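You operate a simulated robot arm through the tools that you are given. There is no shell and no other tool.

Carry out the task below with a simulated robot arm. There is one attempt and no reset: what you move stays moved.

JOB
Take the plain grey relay out of the screw press.
Fine: dark blue knob to UP, carriage out, relay into the green relay tray, then push the empty carriage back in; the dark blue relays stay. Set down upright: plain grey relay.

It is judged by the outcome, as a careful person would: the job done as asked, and still so three seconds after it is handed in. It fails if anything else is knocked over, pushed out of place, dropped, spilled or broken.

ROBOT AND FRAMES
A 7-joint arm with a two-finger parallel gripper, fixed in place. Base frame: the origin is at the foot of the arm, x ahead of it, y to its left, z up; the work surface is at about z = 0. Lengths are in m, angles in degrees, forces in N, time in s.
With the tool pointing down near the work surface it reaches from about 0.24 to 0.62 m from the base axis. Its first joint turns from -66.0 to 66.0 degrees. Payload 2.6 kg.
The tool frame sits at the grasp point between the pads (the TCP): z along the fingers, y along the line on which they close. The tips reach 0.03 m beyond it. Largest opening 0.094 m; finger width 0.028, thickness 0.01; the body of the gripper, 0.05 by 0.096 m, starts 0.055 m behind the TCP.
Orientation is told as [roll, pitch, yaw] about the base's x, y, z axes, in that order, counted from this pose: with the fingers straight down and closing along the base's y, the tool's x points along the base's -x, its y along +y and its z along -z.

CONTROLS
- The arm moves only by the tool send_rows. Its argument "increments" is a list of rows, each an object (a shift or turn left out is 0, a gripper value left out holds the last) with "linear": the shift along the base's x, y, z in units of 200 mm (1.0 is 200 mm), a list of three; "rot": the turn, a rotation vector about the base's x, y, z in units of 180 degrees (1.0 is 180 degrees), a list of three; "gripper": the opening in per cent of the stroke, from 0 (shut) to 100 (fully open). In form: [{"linear": [dx, dy, dz], "rot": [ax, ay, az], "gripper": gripper}, ...]. A call has 1 to 20 rows; each row is the pose to reach, as a shift and turn from the pose commanded when the call began. A call with a number of a shift or a turn outside -1 to 1 is refused whole. Rows are played at 5 a second. More than 0.05 m and 8.6 degrees between two rows, or a gripper value outside its range, and nothing of the call is played. A pose out of reach is approached as far as the arm can. The call stops where the force on the tool passes 80 N (or 10 N more than at its start, if that is more) or the arm is blocked; 0.2 s more then pass. The fingers move at their own pace (about 0.072 m/s each) and stop on an object; they squeeze with about 37 N. The grip force told is the motor's: it shows also when the fingers shut on nothing. Time passes only in rows, and 0.2 s behind the last, so rows that repeat a pose let the fingers close. The reply holds the time, the measured pose of the TCP, the force on the tool along the base axes, the opening and the grip force, in the units named above and with some noise, with the torque about the TCP (base axes, N m) and any sound that the robot's microphone picked up.
- Cameras (640 x 400 px; columns grow to the right, rows downward): "scene" is fixed at [0.0315, 0.442, 0.5608]; the picture's right is [-0.74, -0.67, 0.00], its down [-0.42, 0.47, -0.78] and it looks along [0.52, -0.58, -0.63] (base axes); focal length 343 px, centre (320, 200). "wrist" rides on the gripper at [0.076, 0.014, -0.103] in the tool frame; the picture's right is [-0.18, 0.98, 0.00], its down [-0.75, -0.14, -0.64] and it looks along [-0.63, -0.12, 0.77] (tool axes); focal length 243 px, centre (320, 200). There is no depth. A picture from a camera that has moved, and an enlarged one, comes with that camera's place and axes in the base frame and with its lens. The place of the scene camera against the robot may be out by one fixed shift of up to 0.012 m in any direction.
- get_image(camera): a new picture of that camera. The clock stands still meanwhile.
- close_up(camera, box): a new picture of the part [left, top, right, bottom] of that camera's present view, enlarged. The clock stands still meanwhile.
- hand_in(): hands the job in; it is judged then, once.

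Places have to be worked out from the pictures, the camera data and where the tool is seen. Open the gripper and draw the arm clear of the work before you hand the job in, unless the task says otherwise.

The tools are called as a command line: name --argument value ..., lists and objects as JSON in quotes. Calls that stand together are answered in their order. send_rows: Moves the arm, as the interface text tells. Its arguments: {"type":"object","properties":{"increments":{"type":"array","items":{"type":"object","properties":{"linear":{"type":"array","items":{"type":"number"}},"rot":{"type":"array","items":{"type":"number"}},"gripper":{"type":"number"}}}}},"required":["increments"]} The other tools are called the same way: get_image (camera) takes a picture; close_up (camera, box) takes an enlarged picture of a part of a camera's view; hand_in () hands the job in.

At the start:

```text
t: 0.0
position: [0.3453, 0.2508, 0.3534]
tcp_rot: [0.0, 0.0, 0.0]
force: [-1.0, -0.6, -0.2]
wrist_torque: [-0.01, 0.01, 0.01]
gripper_width: 0.0942
gripper_force: 0.1
```

scene: 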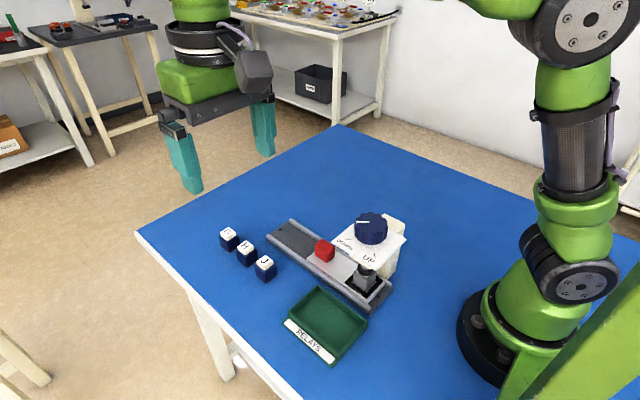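
wrist: 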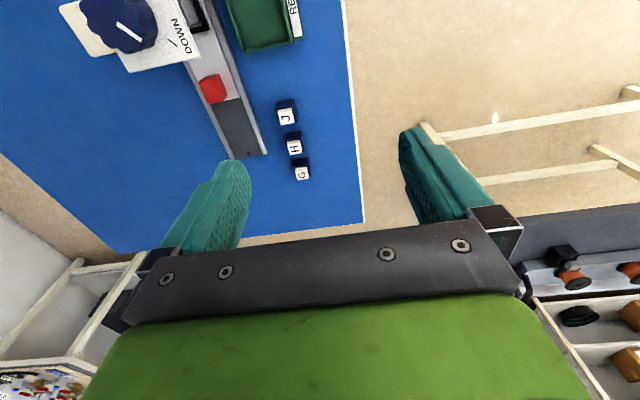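

The scene shows a press with a dark blue knob, a carriage with a red handle on a rail, a green tray and three dark blue relays. I take enlarged views to work out the details.

close_up --camera "scene" --box '[260, 190, 420, 320]'

close_up --camera "scene" --box '[320, 200, 420, 265]'

close_up --camera "wrist" --box '[50, 0, 370, 200]'

```text
3.08 times, centred on (340, 255) of scene
camera zoom: at [0.0315, 0.442, 0.5608], right [-0.74, -0.67, 0.0], down [-0.42, 0.47, -0.78], along [0.52, -0.58, -0.63], focal length 1054 px, centre (258, 31)
```

zoom: 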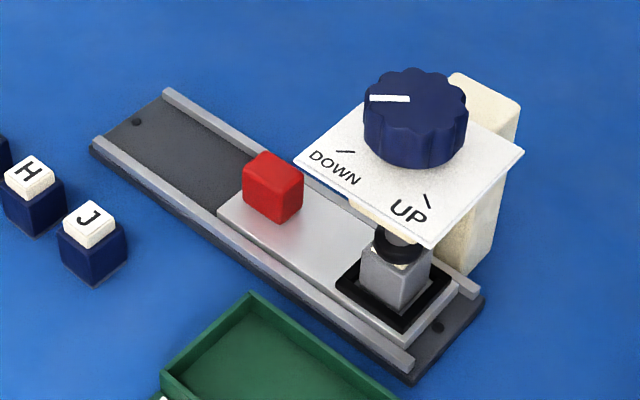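

```text
6.15 times, centred on (370, 232) of scene
camera zoom: at [0.0315, 0.442, 0.5608], right [-0.74, -0.67, 0.0], down [-0.42, 0.47, -0.78], along [0.52, -0.58, -0.63], focal length 2109 px, centre (12, 0)
```

zoom: 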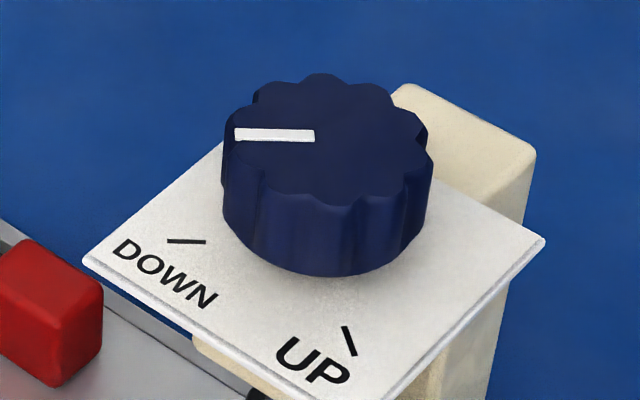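

```text
2.00 times, centred on (210, 100) of wrist
camera zoom: at [0.2691, 0.2656, 0.4556], right [0.18, 0.98, 0.0], down [0.75, -0.14, 0.64], along [0.63, -0.12, -0.77], focal length 485 px, centre (540, 400)
```

zoom: 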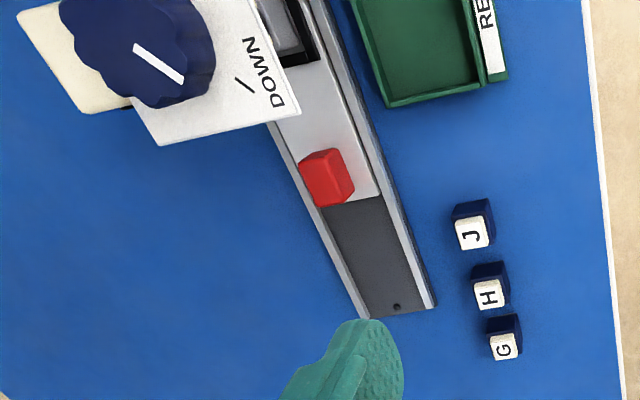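

The rail runs along base x (roughly x 0.20–0.49, y≈0.08), with the handle near (0.35, 0.076) and the knob near (0.25, 0.07, 0.16). I move over the press, staying high, for a clearer wrist view.

send_rows --increments '[{"linear": [-0.04, -0.17, 0]}, {"linear": [-0.08, -0.34, 0]}, {"linear": [-0.12, -0.51, 0]}, {"linear": [-0.16, -0.68, 0]}, {"linear": [-0.2, -0.85, 0]}, {"linear": [-0.225, -0.9, 0]}, {"linear": [-0.225, -0.9, 0]}]'

get_image --camera "wrist"

get_image --camera "scene"

```text
t: 1.6
position: [0.3005, 0.0704, 0.3545]
tcp_rot: [0.0, -0.1, -0.1]
force: [0.3, -0.2, 0.5]
wrist_torque: [0.01, -0.03, 0.0]
gripper_width: 0.0939
gripper_force: 0.1
```

```text
taken
camera wrist: at [0.2241, 0.0856, 0.4563], right [0.18, 0.98, 0.0], down [0.75, -0.14, 0.64], along [0.63, -0.12, -0.77], focal length 243 px, centre (320, 200)
```

wrist: 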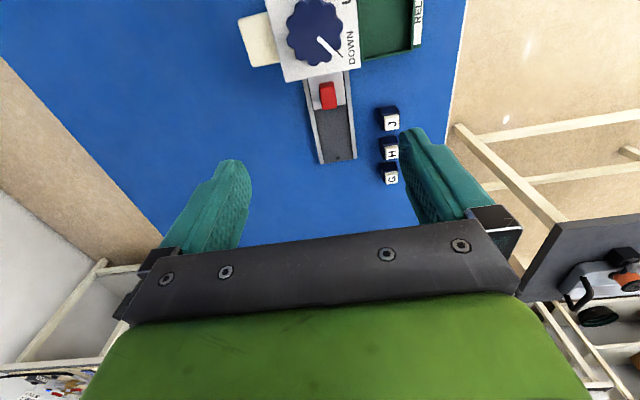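

```text
taken
```

scene: 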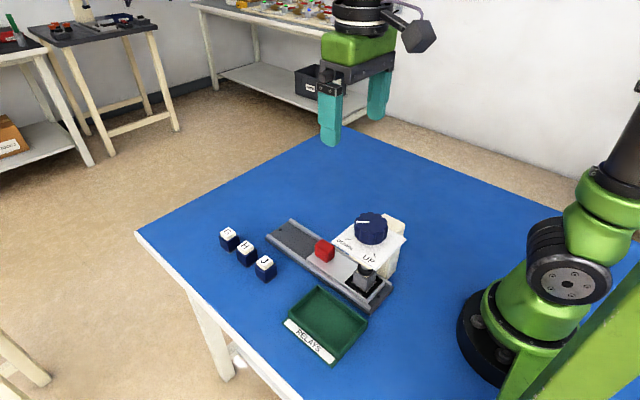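

The knob is in view at the top of the wrist picture. I enlarge it to measure it.

close_up --camera "wrist" --box '[230, 0, 430, 125]'

```text
3.20 times, centred on (330, 62) of wrist
camera zoom: at [0.2241, 0.0856, 0.4563], right [0.18, 0.98, 0.0], down [0.75, -0.14, 0.64], along [0.63, -0.12, -0.77], focal length 776 px, centre (288, 640)
```

zoom: 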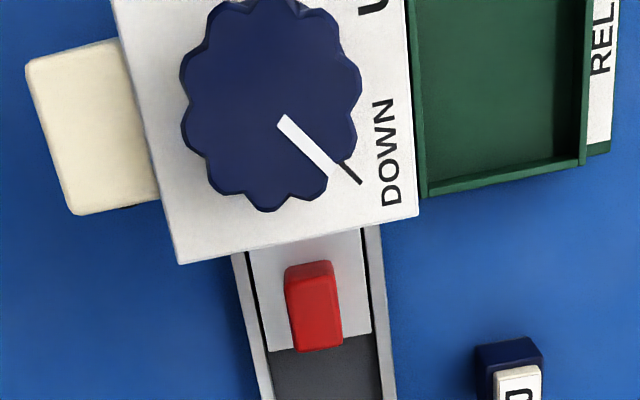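

Everything is aligned with the base axes. The knob centre is near (0.248, 0.073) with its top at about z 0.16; the pointer is at 45° (DOWN) and the UP tick at about 135°, so it needs a +90° turn. I go above the knob at yaw -45° and look again.

send_rows --increments '[{"linear": [-0.043, 0.002, -0.078], "rot": [0, 0, -0.0417]}, {"linear": [-0.086, 0.004, -0.156], "rot": [0, 0, -0.0833]}, {"linear": [-0.129, 0.006, -0.234], "rot": [0, 0, -0.125]}, {"linear": [-0.172, 0.008, -0.312], "rot": [0, 0, -0.1667]}, {"linear": [-0.215, 0.009, -0.39], "rot": [0, 0, -0.2083]}, {"linear": [-0.257, 0.01, -0.467], "rot": [0, 0, -0.25]}, {"linear": [-0.257, 0.01, -0.467], "rot": [0, 0, -0.25]}]'

get_image --camera "wrist"

get_image --camera "scene"

```text
t: 3.2
position: [0.2497, 0.0734, 0.2606]
tcp_rot: [0.0, 0.0, -45.2]
force: [0.6, -0.1, -0.3]
wrist_torque: [-0.03, -0.02, -0.02]
gripper_width: 0.0939
gripper_force: 0.1
```

```text
taken
camera wrist: at [0.2058, 0.1372, 0.3616], right [0.83, 0.56, 0.0], down [0.43, -0.63, 0.64], along [0.36, -0.53, -0.77], focal length 243 px, centre (320, 200)
```

wrist: 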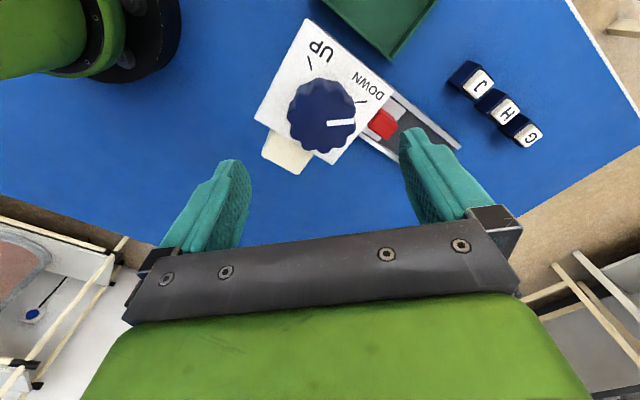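

```text
taken
```

scene: 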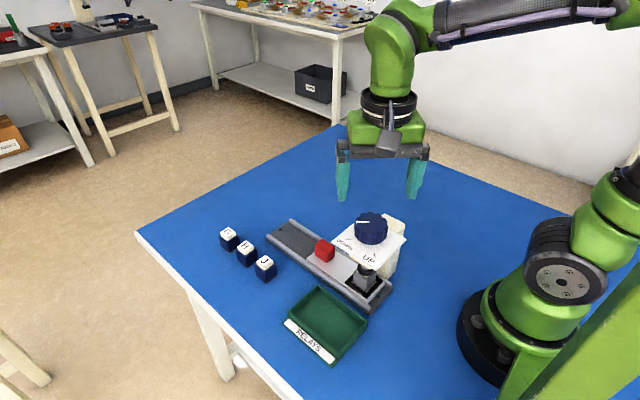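

The knob lies close to the tool axis line (u≈320) in the wrist picture. I enlarge to refine the centre.

close_up --camera "wrist" --box '[250, 10, 410, 180]'

close_up --camera "scene" --box '[320, 130, 440, 290]'

```text
2.35 times, centred on (330, 95) of wrist
camera zoom: at [0.2058, 0.1372, 0.3616], right [0.83, 0.56, 0.0], down [0.43, -0.63, 0.64], along [0.36, -0.53, -0.77], focal length 571 px, centre (296, 447)
```

zoom: 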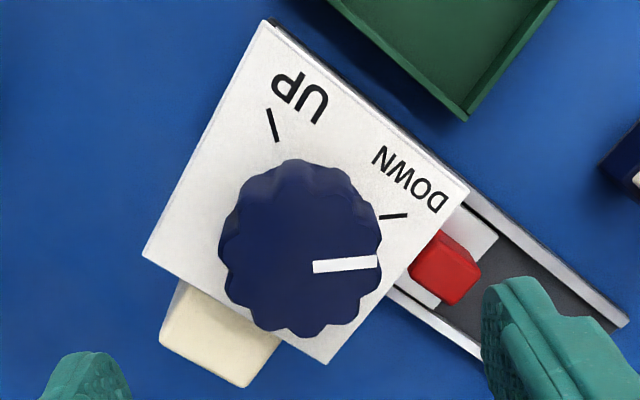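

```text
2.50 times, centred on (380, 210) of scene
camera zoom: at [0.0315, 0.442, 0.5608], right [-0.74, -0.67, 0.0], down [-0.42, 0.47, -0.78], along [0.52, -0.58, -0.63], focal length 857 px, centre (170, 175)
```

zoom: 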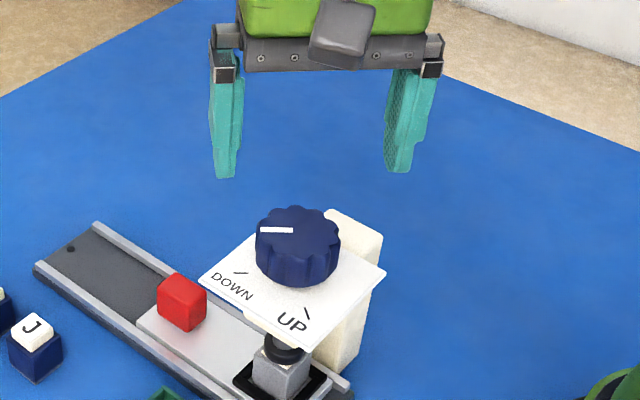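

Knob centre is about (0.251, 0.072), its top at z≈0.16 and the plate at z≈0.131. I lower the open fingers around it to TCP z≈0.170, leaving the tips about 9 mm above the plate.

send_rows --increments '[{"linear": [0.0075, -0.006, -0.1]}, {"linear": [0.0075, -0.006, -0.2]}, {"linear": [0.0075, -0.006, -0.3]}, {"linear": [0.0075, -0.006, -0.38]}, {"linear": [0.0075, -0.006, -0.45]}, {"linear": [0.0075, -0.006, -0.45]}]'

get_image --camera "wrist"

close_up --camera "scene" --box '[300, 160, 440, 290]'

```text
t: 4.6
position: [0.2507, 0.0722, 0.171]
tcp_rot: [-0.1, 0.0, -45.1]
force: [0.2, 0.3, 0.1]
wrist_torque: [0.0, 0.02, 0.02]
gripper_width: 0.0941
gripper_force: 0.0
```

```text
taken
camera wrist: at [0.2068, 0.1359, 0.2716], right [0.83, 0.56, 0.0], down [0.43, -0.63, 0.64], along [0.36, -0.53, -0.77], focal length 243 px, centre (320, 200)
```

wrist: 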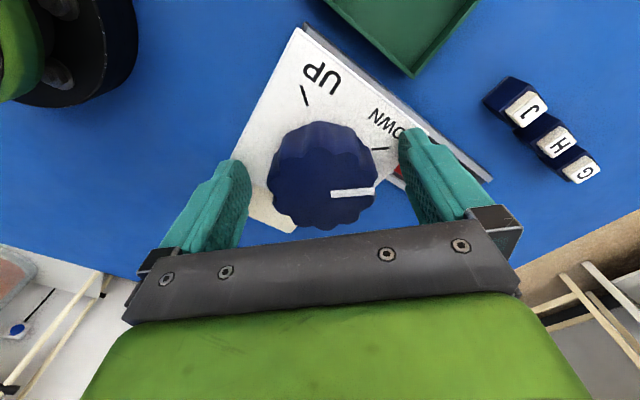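

```text
3.08 times, centred on (370, 225) of scene
camera zoom: at [0.0315, 0.442, 0.5608], right [-0.74, -0.67, 0.0], down [-0.42, 0.47, -0.78], along [0.52, -0.58, -0.63], focal length 1054 px, centre (166, 123)
```

zoom: 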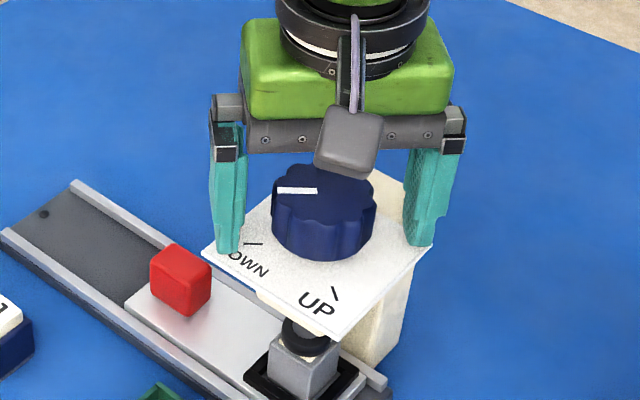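

The knob sits centred between the fingers. I close on it and hold to read the forces.

send_rows --increments '[{"gripper": 60}, {"gripper": 40}, {"gripper": 0}, {"gripper": 0}, {"gripper": 0}]'

```text
t: 5.8
position: [0.2514, 0.072, 0.1705]
tcp_rot: [0.2, 0.1, -44.9]
force: [19.8, 30.1, -10.7]
wrist_torque: [-0.42, -0.03, -0.08]
gripper_width: 0.0571
gripper_force: 44.9
```

The tool is being pushed along +x+y, so the knob centre lies slightly that way. I shift the hold by a millimetre to relieve it.

send_rows --increments '[{"linear": [0.004, 0.004, 0]}, {"linear": [0.004, 0.004, 0]}]'

```text
t: 6.4
position: [0.2518, 0.0725, 0.1693]
tcp_rot: [0.1, 0.1, -45.1]
force: [8.5, 24.8, 0.4]
wrist_torque: [-0.35, -1.04, -0.06]
gripper_width: 0.0569
gripper_force: 45.2
```

The force fell, so I shift a little more, mostly along y.

send_rows --increments '[{"linear": [0.003, 0.007, 0]}, {"linear": [0.003, 0.007, 0]}]'

```text
t: 7.0
position: [0.2504, 0.0724, 0.1702]
tcp_rot: [-0.1, 0.1, -45.3]
force: [-6.4, 4.0, 21.9]
wrist_torque: [0.24, 0.38, -0.01]
gripper_width: 0.0569
gripper_force: 44.9
```

Side forces are small now. I turn the knob +90° counter-clockwise about the vertical.

send_rows --increments '[{"rot": [0, 0, 0.0417]}, {"rot": [0, 0, 0.0833]}, {"rot": [0, 0, 0.125]}, {"rot": [0, 0, 0.1667]}, {"rot": [0, 0, 0.2083]}, {"rot": [0, 0, 0.25]}, {"rot": [0, 0, 0.2917]}, {"rot": [0, 0, 0.3333]}, {"rot": [0, 0, 0.375]}, {"rot": [0, 0, 0.4167]}, {"rot": [0, 0, 0.4583]}, {"rot": [0, 0, 0.5]}, {"rot": [0, 0, 0.5]}]'

get_image --camera "wrist"

close_up --camera "scene" --box '[300, 160, 440, 290]'

```text
t: 9.8
position: [0.2514, 0.0747, 0.1698]
tcp_rot: [0.3, 0.1, 45.0]
force: [-13.9, 24.3, -6.1]
wrist_torque: [-0.73, 0.27, 0.03]
gripper_width: 0.0561
gripper_force: 44.9
```

```text
taken
camera wrist: at [0.1874, 0.0318, 0.272], right [-0.57, 0.82, 0.0], down [0.64, 0.43, 0.64], along [0.53, 0.36, -0.77], focal length 243 px, centre (320, 200)
```

wrist: 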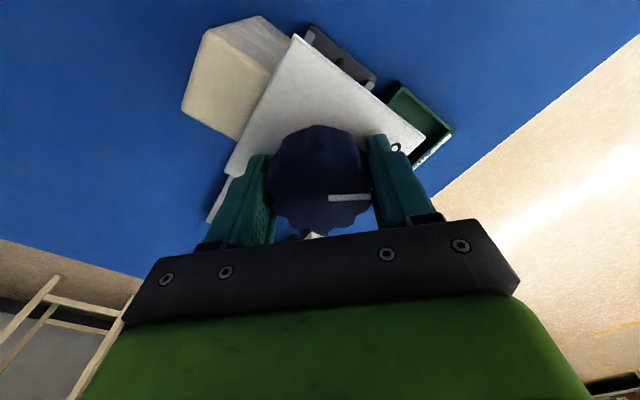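

```text
3.08 times, centred on (370, 225) of scene
camera zoom: at [0.0315, 0.442, 0.5608], right [-0.74, -0.67, 0.0], down [-0.42, 0.47, -0.78], along [0.52, -0.58, -0.63], focal length 1054 px, centre (166, 123)
```

zoom: 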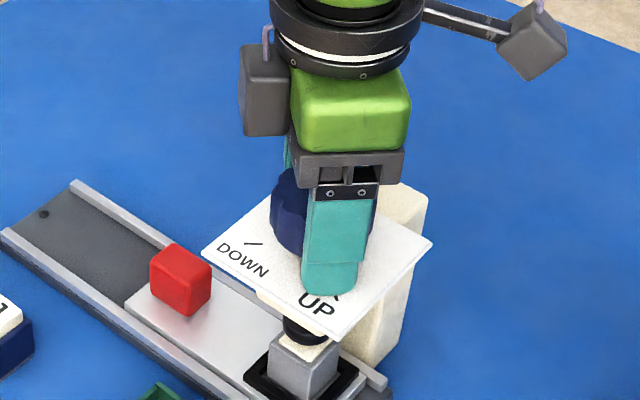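

The knob followed the gripper through 90°. The finger hides the UP tick, so I open and rise to check the pointer against it.

send_rows --increments '[{"gripper": 100}, {"gripper": 100}, {"linear": [0, 0, 0.15], "gripper": 100}, {"linear": [0, 0, 0.3]}, {"linear": [0, 0, 0.45]}, {"linear": [0, 0, 0.45]}]'

close_up --camera "wrist" --box '[230, 10, 430, 160]'

close_up --camera "scene" --box '[300, 190, 440, 320]'

```text
t: 11.2
position: [0.2509, 0.074, 0.2613]
tcp_rot: [0.0, -0.1, 45.0]
force: [-0.5, -1.0, 0.1]
wrist_torque: [-0.01, -0.02, -0.02]
gripper_width: 0.094
gripper_force: 0.0
```

```text
2.67 times, centred on (330, 85) of wrist
camera zoom: at [0.1877, 0.0311, 0.3635], right [-0.56, 0.83, 0.0], down [0.63, 0.43, 0.64], along [0.53, 0.36, -0.77], focal length 647 px, centre (293, 507)
```

zoom: 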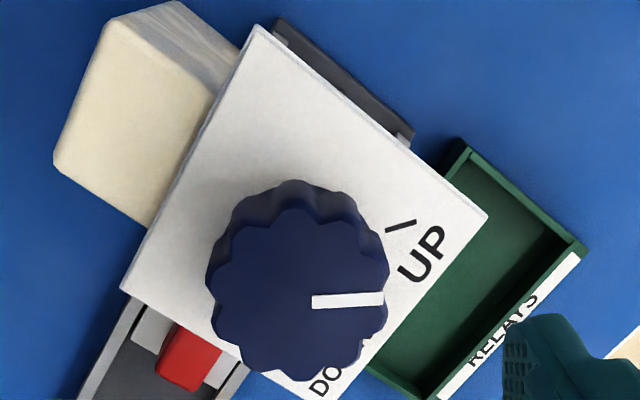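

```text
3.08 times, centred on (370, 255) of scene
camera zoom: at [0.0315, 0.442, 0.5608], right [-0.74, -0.67, 0.0], down [-0.42, 0.47, -0.78], along [0.52, -0.58, -0.63], focal length 1054 px, centre (166, 31)
```

zoom: 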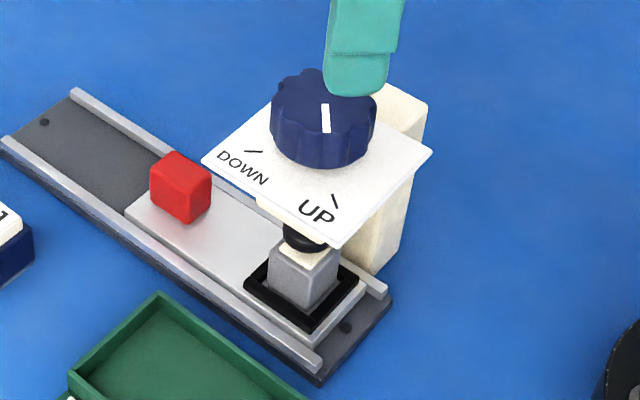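

The press head has risen and the pointer is now at about 127°, while the UP tick is at about 138–140°. I regrip and turn about 12° more.

send_rows --increments '[{"linear": [-0.0035, 0.004, -0.15]}, {"linear": [-0.0035, 0.004, -0.3]}, {"linear": [-0.0035, 0.004, -0.45]}, {"linear": [-0.0035, 0.004, -0.45], "gripper": 60}, {"linear": [-0.0035, 0.004, -0.45], "gripper": 0}, {"linear": [-0.0035, 0.004, -0.45], "gripper": 0}, {"linear": [-0.0035, 0.004, -0.45], "gripper": 0}]'

```text
t: 12.8
position: [0.2494, 0.0752, 0.1678]
tcp_rot: [0.3, 0.0, 45.1]
force: [-15.4, 29.3, -5.4]
wrist_torque: [-0.85, -0.76, 0.04]
gripper_width: 0.0561
gripper_force: 44.9
```

Gripped again with a modest side force. I turn a further 12°.

send_rows --increments '[{"linear": [-0.002, 0.003, 0.002], "rot": [0, 0, 0.022]}, {"linear": [-0.002, 0.003, 0.002], "rot": [0, 0, 0.045]}, {"linear": [-0.002, 0.003, 0.002], "rot": [0, 0, 0.068]}, {"linear": [-0.002, 0.003, 0.002], "rot": [0, 0, 0.068]}]'

send_rows --increments '[{"gripper": 100}, {"gripper": 100}, {"linear": [0, 0, 0.15], "gripper": 100}, {"linear": [0, 0, 0.3]}, {"linear": [0, 0, 0.45]}, {"linear": [0, 0, 0.45]}]'

close_up --camera "wrist" --box '[230, 10, 430, 160]'

close_up --camera "scene" --box '[300, 190, 440, 320]'

```text
t: 13.8
position: [0.2497, 0.0746, 0.1698]
tcp_rot: [0.2, 0.0, 57.1]
force: [-1.1, 18.3, -34.3]
wrist_torque: [-0.55, -0.08, -0.48]
gripper_width: 0.0563
gripper_force: 45.1
```

```text
t: 15.2
position: [0.2501, 0.0741, 0.2607]
tcp_rot: [-0.1, 0.0, 57.2]
force: [0.1, 0.7, 0.5]
wrist_torque: [-0.01, -0.01, -0.04]
gripper_width: 0.0938
gripper_force: 0.0
```

```text
2.67 times, centred on (330, 85) of wrist
camera zoom: at [0.197, 0.0182, 0.3626], right [-0.73, 0.69, 0.0], down [0.53, 0.56, 0.64], along [0.44, 0.47, -0.77], focal length 647 px, centre (293, 507)
```

zoom: 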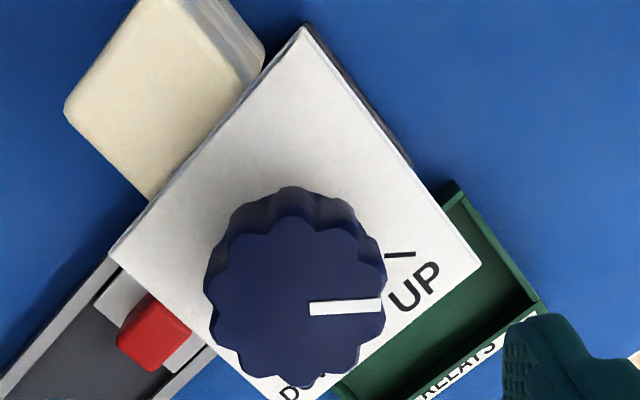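

```text
3.08 times, centred on (370, 255) of scene
camera zoom: at [0.0315, 0.442, 0.5608], right [-0.74, -0.67, 0.0], down [-0.42, 0.47, -0.78], along [0.52, -0.58, -0.63], focal length 1054 px, centre (166, 31)
```

zoom: 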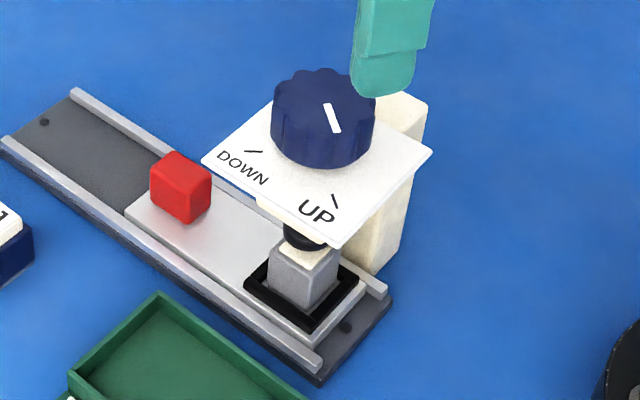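

The pointer now lines up with the UP tick, at about 140°, and the press head is lifted. Next is the handle: I rise, move out over the rail and turn the gripper to yaw 180° so that the wrist camera sits on the side away from the press.

send_rows --increments '[{"linear": [0.0, 0, 0.1], "rot": [0, 0, 0.0401]}, {"linear": [0.1, 0.002, 0.15], "rot": [0, 0, 0.0802]}, {"linear": [0.2, 0.004, 0.15], "rot": [0, 0, 0.1203]}, {"linear": [0.3, 0.006, 0.15], "rot": [0, 0, 0.1604]}, {"linear": [0.4, 0.008, 0.15], "rot": [0, 0, 0.2005]}, {"linear": [0.5, 0.008, 0.15], "rot": [0, 0, 0.2406]}, {"linear": [0.57, 0.008, 0.15], "rot": [0, 0, 0.2807]}, {"linear": [0.57, 0.008, 0.15], "rot": [0, 0, 0.3208]}, {"linear": [0.57, 0.008, 0.15], "rot": [0, 0, 0.3609]}, {"linear": [0.57, 0.008, 0.15], "rot": [0, 0, 0.401]}, {"linear": [0.57, 0.008, 0.15], "rot": [0, 0, 0.4411]}, {"linear": [0.57, 0.008, 0.15], "rot": [0, 0, 0.4812]}, {"linear": [0.57, 0.008, 0.15], "rot": [0, 0, 0.5213]}, {"linear": [0.57, 0.008, 0.15], "rot": [0, 0, 0.5614]}, {"linear": [0.57, 0.008, 0.15], "rot": [0, 0, 0.6015]}, {"linear": [0.57, 0.008, 0.15], "rot": [0, 0, 0.6416]}, {"linear": [0.57, 0.008, 0.15], "rot": [0, 0, 0.682]}, {"linear": [0.57, 0.008, 0.15], "rot": [0, 0, 0.682]}]'

get_image --camera "wrist"

get_image --camera "scene"

```text
t: 19.0
position: [0.3646, 0.0772, 0.2918]
tcp_rot: [0.0, 0.0, 180.1]
force: [0.2, -0.5, 0.2]
wrist_torque: [-0.01, 0.01, -0.03]
gripper_width: 0.094
gripper_force: 0.0
out of reach, approached as far as the arm can: row 15
```

```text
taken
camera wrist: at [0.4404, 0.0626, 0.3929], right [-0.18, -0.98, 0.0], down [-0.75, 0.14, 0.64], along [-0.63, 0.12, -0.77], focal length 243 px, centre (320, 200)
```

wrist: 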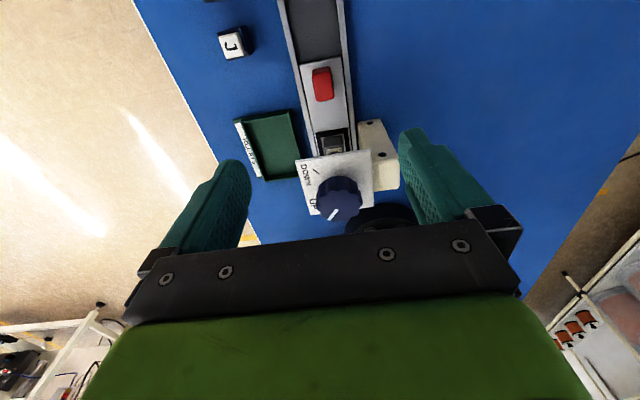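

```text
taken
```

scene: 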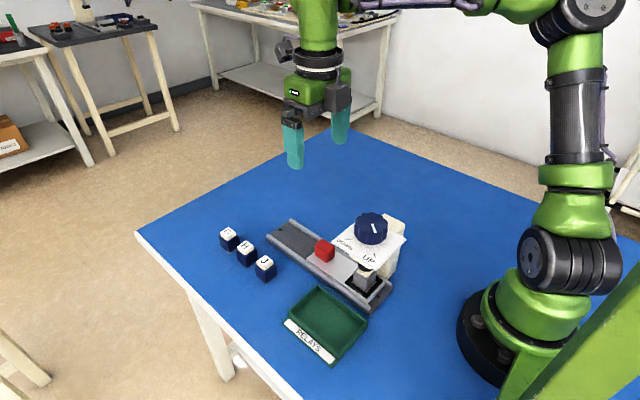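

Yaw 180° is reached. I enlarge the handle and relay in this view.

close_up --camera "wrist" --box '[260, 0, 420, 170]'

close_up --camera "scene" --box '[290, 220, 410, 320]'

```text
2.35 times, centred on (340, 85) of wrist
camera zoom: at [0.4404, 0.0626, 0.3929], right [-0.18, -0.98, 0.0], down [-0.75, 0.14, 0.64], along [-0.63, 0.12, -0.77], focal length 571 px, centre (273, 471)
```

zoom: 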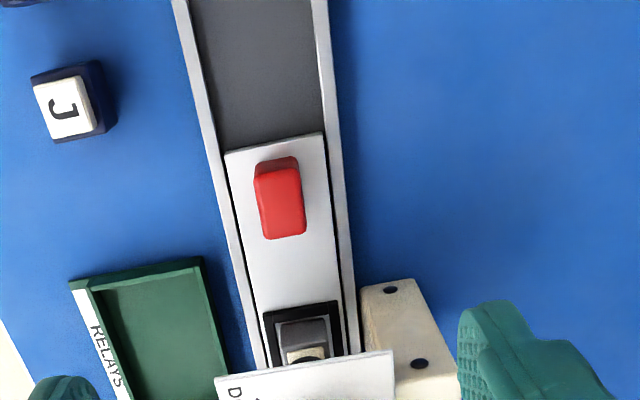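

```text
4.00 times, centred on (350, 270) of scene
camera zoom: at [0.0315, 0.442, 0.5608], right [-0.74, -0.67, 0.0], down [-0.42, 0.47, -0.78], along [0.52, -0.58, -0.63], focal length 1371 px, centre (200, -80)
```

zoom: 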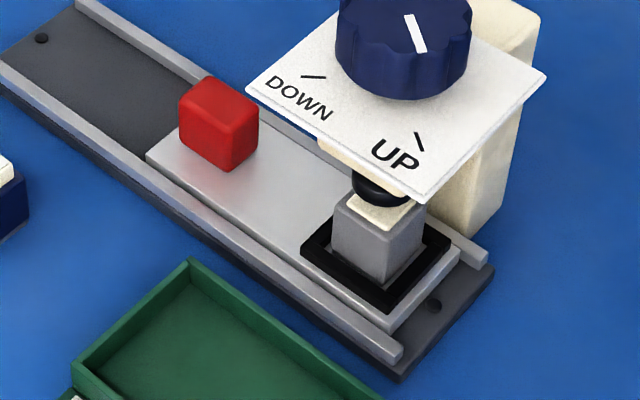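

Before descending I check for parts of the gripper that stick out on the press side.

close_up --camera "scene" --box '[250, 20, 390, 180]'

```text
2.50 times, centred on (320, 100) of scene
camera zoom: at [0.0315, 0.442, 0.5608], right [-0.74, -0.67, 0.0], down [-0.42, 0.47, -0.78], along [0.52, -0.58, -0.63], focal length 857 px, centre (320, 450)
```

zoom: 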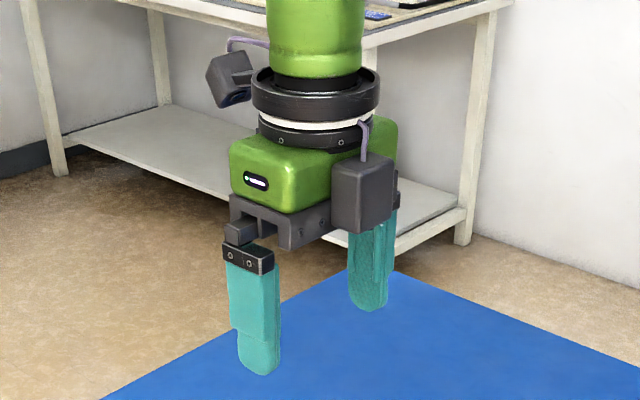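

A grey block sticks out about 47 mm toward the press at body height. I will therefore take the handle on its outer half at x≈0.358 with the fingers part-closed, and stop first at z≈0.10 to check clearance.

send_rows --increments '[{"linear": [-0.0335, -0.0015, -0.19], "gripper": 65}, {"linear": [-0.0335, -0.0015, -0.38]}, {"linear": [-0.0335, -0.0015, -0.57]}, {"linear": [-0.0335, -0.0015, -0.76]}, {"linear": [-0.0335, -0.0015, -0.95]}, {"linear": [-0.0335, -0.0015, -0.95]}]'

close_up --camera "scene" --box '[250, 130, 430, 300]'

get_image --camera "wrist"

```text
t: 20.4
position: [0.3574, 0.0754, 0.101]
tcp_rot: [0.0, 0.0, 179.9]
force: [0.3, 1.1, -1.1]
wrist_torque: [0.02, 0.01, 0.03]
gripper_width: 0.0612
gripper_force: 0.0
```

```text
2.35 times, centred on (340, 215) of scene
camera zoom: at [0.0315, 0.442, 0.5608], right [-0.74, -0.67, 0.0], down [-0.42, 0.47, -0.78], along [0.52, -0.58, -0.63], focal length 806 px, centre (273, 165)
```

zoom: 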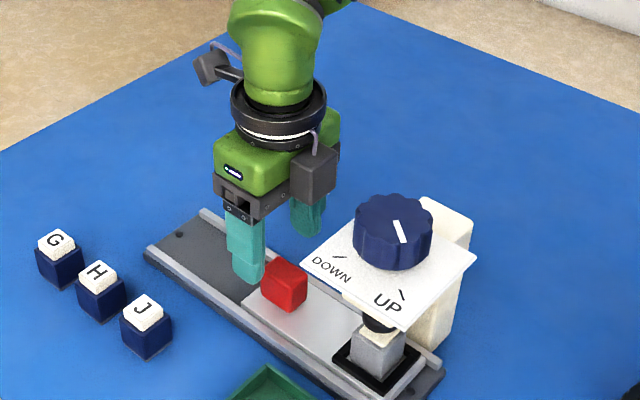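

```text
taken
camera wrist: at [0.4336, 0.0607, 0.2022], right [-0.19, -0.98, 0.0], down [-0.75, 0.14, 0.64], along [-0.63, 0.12, -0.77], focal length 243 px, centre (320, 200)
```

wrist: 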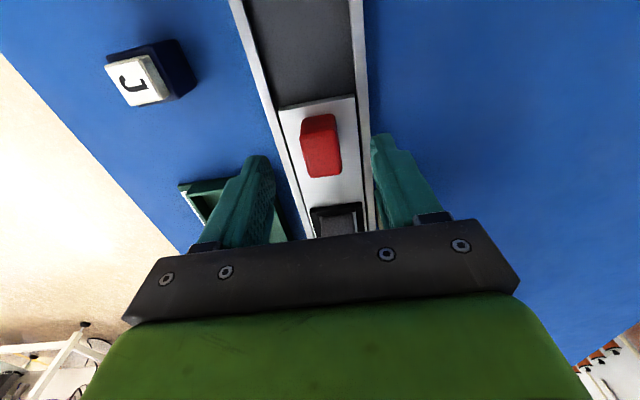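

The handle is centred between the fingers and the block clears the plate by about 15 mm. I descend to z≈0.058, then check.

send_rows --increments '[{"linear": [0, 0.002, -0.1]}, {"linear": [0, 0.002, -0.21]}, {"linear": [0, 0.002, -0.21]}]'

close_up --camera "scene" --box '[250, 130, 430, 300]'

get_image --camera "wrist"

```text
t: 21.2
position: [0.3585, 0.0754, 0.0586]
tcp_rot: [0.0, -0.1, 179.9]
force: [-0.5, 0.5, -0.9]
wrist_torque: [-0.02, -0.02, -0.03]
gripper_width: 0.0611
gripper_force: 0.1
```

```text
2.35 times, centred on (340, 215) of scene
camera zoom: at [0.0315, 0.442, 0.5608], right [-0.74, -0.67, 0.0], down [-0.42, 0.47, -0.78], along [0.52, -0.58, -0.63], focal length 806 px, centre (273, 165)
```

zoom: 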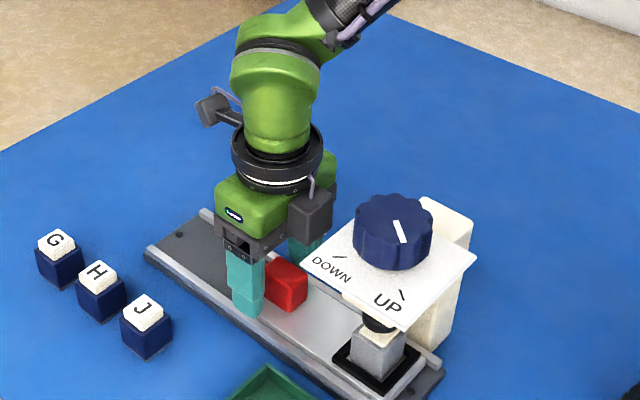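

```text
taken
camera wrist: at [0.4338, 0.0619, 0.1612], right [-0.18, -0.98, 0.0], down [-0.75, 0.14, 0.64], along [-0.63, 0.12, -0.77], focal length 243 px, centre (320, 200)
```

wrist: 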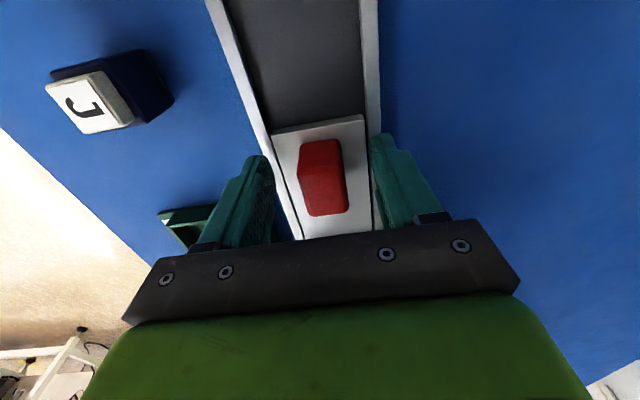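

The handle sits nearly centred with the tips beside it. I make a small correction, lower 3 mm and close.

send_rows --increments '[{"linear": [0, -0.005, -0.015]}, {"linear": [0, -0.005, -0.015], "gripper": 30}, {"linear": [0, -0.005, -0.015], "gripper": 0}, {"linear": [0, -0.005, -0.015], "gripper": 0}, {"linear": [0, -0.005, -0.015], "gripper": 0}]'

```text
t: 22.4
position: [0.3583, 0.0744, 0.0568]
tcp_rot: [0.0, 0.0, 179.9]
force: [-0.8, -0.9, -2.7]
wrist_torque: [0.0, -0.1, -0.13]
gripper_width: 0.0307
gripper_force: 45.2
```

Clean grip on the handle, 31 mm wide. I pull gently 30 mm in +x and read the force.

send_rows --increments '[{"linear": [0.03, 0, 0]}, {"linear": [0.06, 0, 0]}, {"linear": [0.09, 0, 0]}, {"linear": [0.12, 0, 0]}, {"linear": [0.15, 0, 0]}, {"linear": [0.15, 0, 0]}]'

close_up --camera "scene" --box '[250, 170, 410, 320]'

```text
t: 23.8
position: [0.387, 0.0745, 0.0565]
tcp_rot: [0.1, 0.0, 179.8]
force: [-0.6, -6.3, 13.4]
wrist_torque: [-0.1, 0.28, 0.14]
gripper_width: 0.0305
gripper_force: 45.1
```

```text
2.67 times, centred on (330, 245) of scene
camera zoom: at [0.0315, 0.442, 0.5608], right [-0.74, -0.67, 0.0], down [-0.42, 0.47, -0.78], along [0.52, -0.58, -0.63], focal length 914 px, centre (293, 80)
```

zoom: 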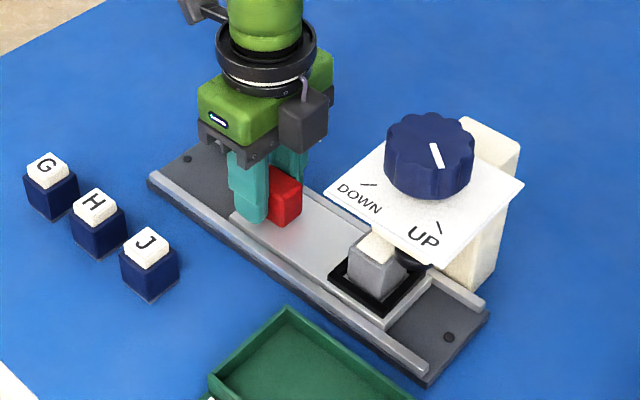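

The carriage slides freely with the relay aboard. I pull a further 75 mm.

send_rows --increments '[{"linear": [0.04, 0, 0]}, {"linear": [0.08, 0, 0]}, {"linear": [0.12, 0, 0]}, {"linear": [0.16, 0, 0]}, {"linear": [0.2, 0, 0]}, {"linear": [0.24, 0, 0]}, {"linear": [0.28, 0, 0]}, {"linear": [0.32, 0, 0]}, {"linear": [0.36, 0, 0]}, {"linear": [0.375, 0, 0]}, {"linear": [0.375, 0, 0]}]'

close_up --camera "scene" --box '[230, 170, 410, 330]'

get_image --camera "wrist"

```text
t: 26.2
position: [0.4601, 0.0744, 0.0522]
tcp_rot: [0.2, -0.7, 179.6]
force: [-28.7, -25.1, 9.1]
wrist_torque: [-0.01, -0.25, 0.19]
gripper_width: 0.0304
gripper_force: 45.1
```

```text
2.50 times, centred on (320, 250) of scene
camera zoom: at [0.0315, 0.442, 0.5608], right [-0.74, -0.67, 0.0], down [-0.42, 0.47, -0.78], along [0.52, -0.58, -0.63], focal length 857 px, centre (320, 75)
```

zoom: 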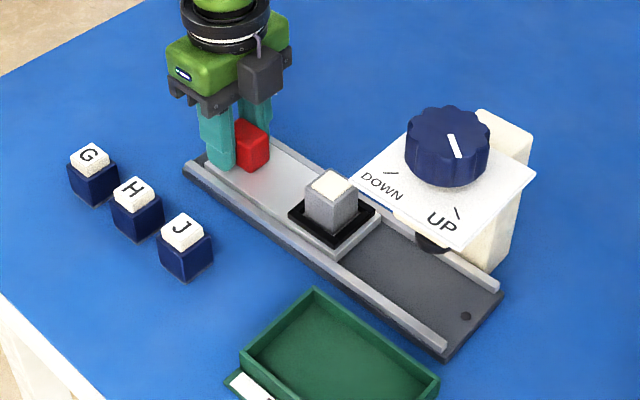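

```text
taken
camera wrist: at [0.5371, 0.0608, 0.1536], right [-0.19, -0.98, 0.01], down [-0.74, 0.15, 0.65], along [-0.64, 0.12, -0.76], focal length 243 px, centre (320, 200)
```

wrist: 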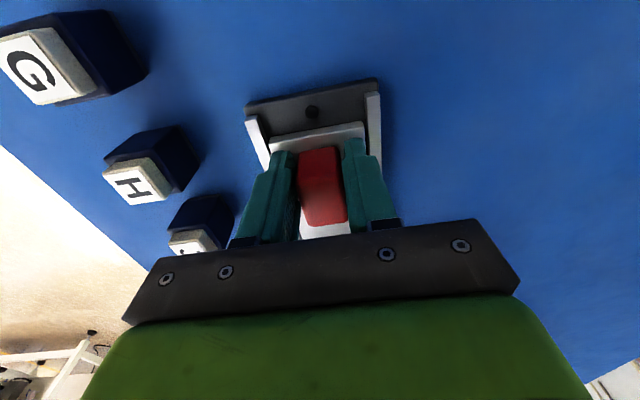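

The carriage has reached its stop at about 100 mm travel, and the relay is clear of the plate near (0.345, 0.078). I relax the pull, open and rise.

send_rows --increments '[{"linear": [-0.018, 0, 0]}, {"linear": [-0.018, 0, 0], "gripper": 65}, {"linear": [-0.018, 0, 0], "gripper": 65}, {"linear": [-0.018, 0, 0.1]}, {"linear": [-0.018, 0, 0.3]}, {"linear": [-0.018, 0, 0.5]}, {"linear": [-0.018, 0, 0.7]}, {"linear": [-0.018, 0, 0.85]}, {"linear": [-0.018, 0, 0.85]}]'

get_image --camera "wrist"

close_up --camera "scene" --box '[230, 170, 410, 330]'

```text
t: 28.2
position: [0.4594, 0.0732, 0.2261]
tcp_rot: [-0.3, 0.2, 179.4]
force: [-0.8, -0.7, 0.7]
wrist_torque: [0.02, -0.02, 0.01]
gripper_width: 0.0609
gripper_force: 0.1
```

```text
taken
camera wrist: at [0.5353, 0.0584, 0.3278], right [-0.19, -0.98, -0.01], down [-0.75, 0.15, 0.64], along [-0.63, 0.13, -0.77], focal length 243 px, centre (320, 200)
```

wrist: 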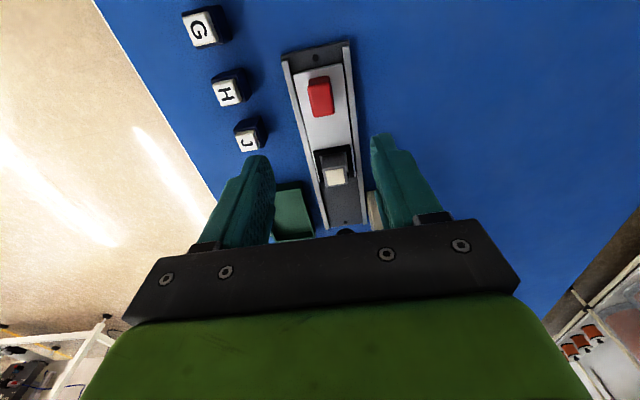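

```text
2.50 times, centred on (320, 250) of scene
camera zoom: at [0.0316, 0.442, 0.5608], right [-0.74, -0.67, 0.0], down [-0.42, 0.47, -0.78], along [0.52, -0.58, -0.63], focal length 857 px, centre (320, 75)
```

zoom: 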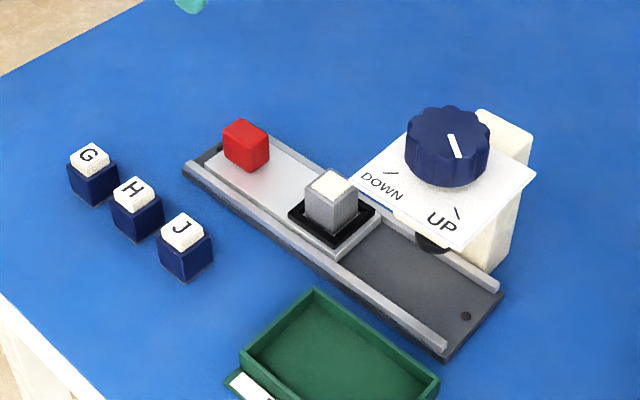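

The relay is exposed. To keep the gripper's block away from the plate I tilt the hand 15° (top leaning to +x, still closing along y) and look at the relay along the tool axis.

send_rows --increments '[{"linear": [-0.1, 0.003, -0.03], "rot": [0, 0.021, 0]}, {"linear": [-0.2, 0.003, -0.06], "rot": [0, 0.042, 0]}, {"linear": [-0.3, 0.003, -0.1], "rot": [0, 0.063, 0]}, {"linear": [-0.387, 0.003, -0.127], "rot": [0, 0.0833, 0]}, {"linear": [-0.387, 0.003, -0.127], "rot": [0, 0.0833, 0]}]'

get_image --camera "wrist"

close_up --camera "wrist" --box '[240, 40, 400, 200]'

close_up --camera "scene" --box '[310, 220, 390, 280]'

```text
t: 29.4
position: [0.38, 0.0761, 0.2014]
tcp_rot: [0.0, -15.2, 180.0]
force: [0.2, -0.5, 0.5]
wrist_torque: [-0.02, 0.03, 0.03]
gripper_width: 0.0612
gripper_force: 0.1
```

```text
taken
camera wrist: at [0.4815, 0.0627, 0.2789], right [-0.18, -0.98, 0.05], down [-0.56, 0.14, 0.82], along [-0.81, 0.12, -0.58], focal length 243 px, centre (320, 200)
```

wrist: 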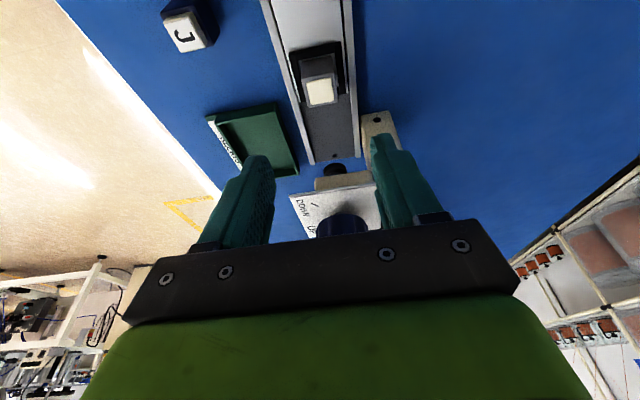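

```text
2.50 times, centred on (320, 120) of wrist
camera zoom: at [0.4815, 0.0627, 0.2789], right [-0.18, -0.98, 0.05], down [-0.56, 0.14, 0.82], along [-0.81, 0.12, -0.58], focal length 606 px, centre (320, 400)
```

zoom: 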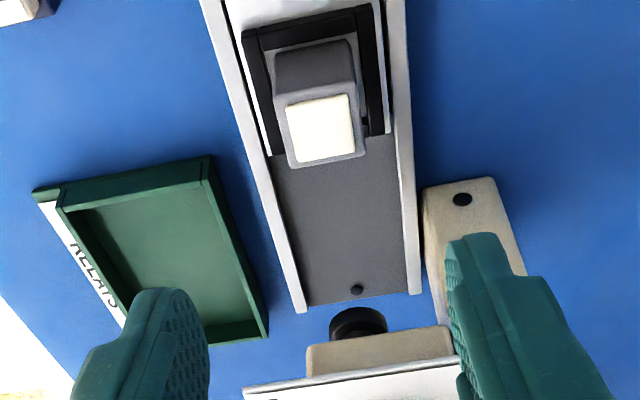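

```text
6.67 times, centred on (350, 250) of scene
camera zoom: at [0.0315, 0.442, 0.5608], right [-0.74, -0.67, 0.0], down [-0.42, 0.47, -0.78], along [0.52, -0.58, -0.63], focal length 2285 px, centre (120, -133)
```

zoom: 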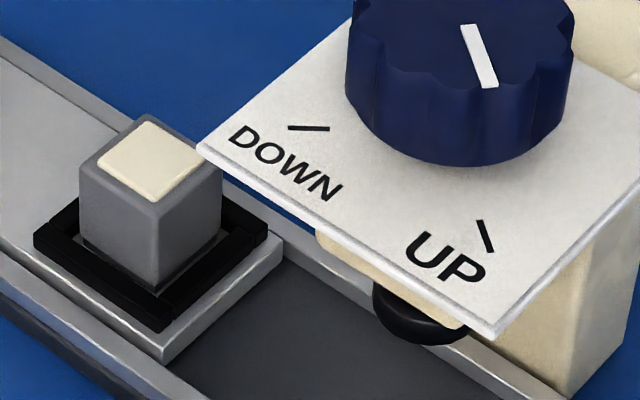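

The relay is a ~31 mm grey cube with a cream top, centred near (0.348, 0.076) with its top at z≈0.055, in a low black nest. I go down to z≈0.11 above it and check alignment.

send_rows --increments '[{"linear": [-0.05, 0, -0.12]}, {"linear": [-0.1, 0, -0.24]}, {"linear": [-0.145, 0, -0.36]}, {"linear": [-0.145, 0, -0.45]}, {"linear": [-0.145, 0, -0.45]}]'

get_image --camera "wrist"

close_up --camera "scene" --box '[250, 130, 430, 300]'

```text
t: 30.6
position: [0.3532, 0.0766, 0.1108]
tcp_rot: [0.0, -15.1, 179.9]
force: [-0.1, 0.5, 1.0]
wrist_torque: [0.0, 0.03, -0.02]
gripper_width: 0.061
gripper_force: 0.3
```

```text
taken
camera wrist: at [0.4534, 0.0619, 0.1885], right [-0.18, -0.98, 0.05], down [-0.56, 0.14, 0.81], along [-0.81, 0.12, -0.58], focal length 243 px, centre (320, 200)
```

wrist: 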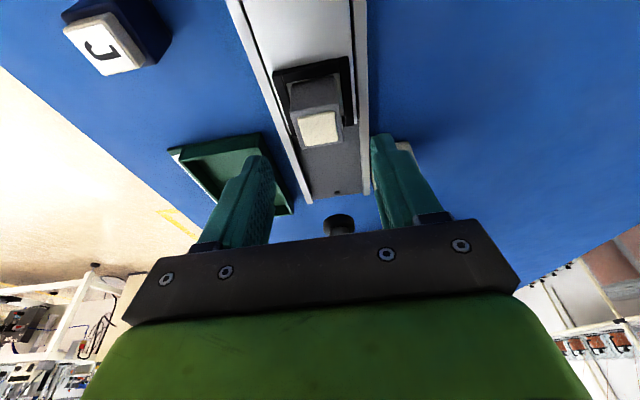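

```text
2.35 times, centred on (340, 215) of scene
camera zoom: at [0.0315, 0.442, 0.5608], right [-0.74, -0.67, 0.0], down [-0.42, 0.47, -0.78], along [0.52, -0.58, -0.63], focal length 806 px, centre (273, 165)
```

zoom: 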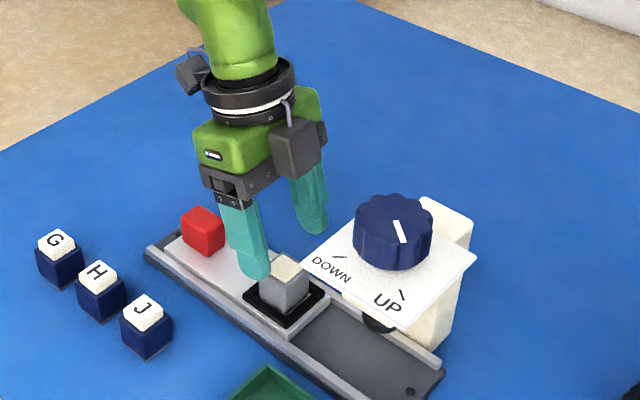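

Aligned to about 1 mm. I descend to z≈0.065 and close on the relay's y faces.

send_rows --increments '[{"linear": [0.003, -0.005, -0.1]}, {"linear": [0.003, -0.005, -0.18]}, {"linear": [0.003, -0.005, -0.226]}, {"linear": [0.003, -0.005, -0.226]}]'

get_image --camera "wrist"

close_up --camera "scene" --box '[270, 180, 390, 290]'

```text
t: 31.6
position: [0.3552, 0.0746, 0.0644]
tcp_rot: [0.0, -14.9, 180.0]
force: [-0.1, 0.1, 0.2]
wrist_torque: [-0.02, -0.01, 0.02]
gripper_width: 0.0612
gripper_force: 0.0
```

```text
taken
camera wrist: at [0.4537, 0.0614, 0.143], right [-0.18, -0.98, 0.05], down [-0.56, 0.14, 0.82], along [-0.81, 0.12, -0.58], focal length 243 px, centre (320, 200)
```

wrist: 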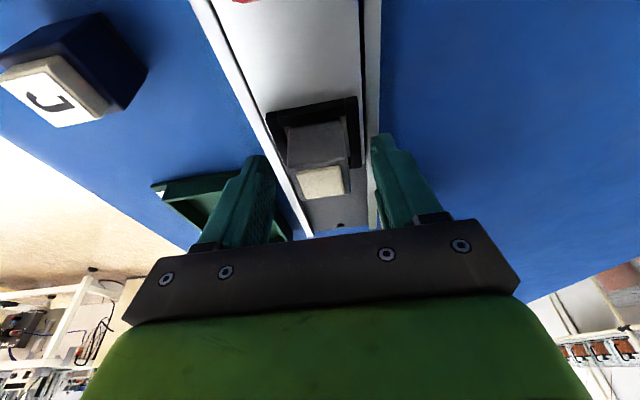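

```text
3.64 times, centred on (330, 235) of scene
camera zoom: at [0.0315, 0.442, 0.5608], right [-0.74, -0.67, 0.0], down [-0.42, 0.47, -0.78], along [0.52, -0.58, -0.63], focal length 1246 px, centre (284, 73)
```

zoom: 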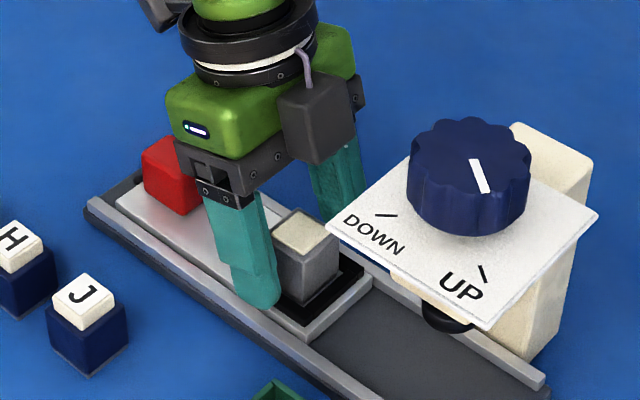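

The fingers bracket the relay. I close gently in steps and read forces.

send_rows --increments '[{"gripper": 45}, {"gripper": 38}, {"gripper": 0}, {"gripper": 0}, {"gripper": 0}]'

get_image --camera "wrist"

close_up --camera "scene" --box '[270, 180, 390, 290]'

```text
t: 32.8
position: [0.354, 0.0761, 0.065]
tcp_rot: [0.0, -14.9, 179.9]
force: [-0.5, -1.2, 19.6]
wrist_torque: [-0.04, -0.18, -0.01]
gripper_width: 0.0312
gripper_force: 37.6
```

```text
taken
camera wrist: at [0.454, 0.0615, 0.1441], right [-0.18, -0.98, 0.05], down [-0.56, 0.14, 0.81], along [-0.81, 0.12, -0.58], focal length 243 px, centre (320, 200)
```

wrist: 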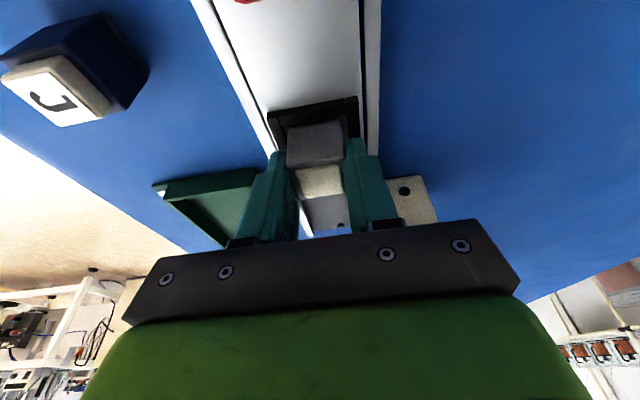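

```text
3.64 times, centred on (330, 235) of scene
camera zoom: at [0.0315, 0.442, 0.5608], right [-0.74, -0.67, 0.0], down [-0.42, 0.47, -0.78], along [0.52, -0.58, -0.63], focal length 1246 px, centre (284, 73)
```

zoom: 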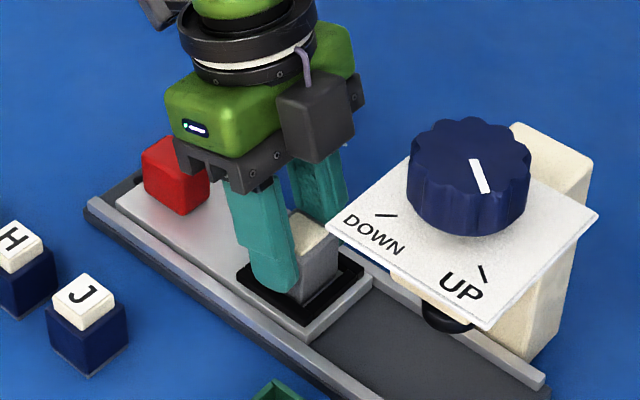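

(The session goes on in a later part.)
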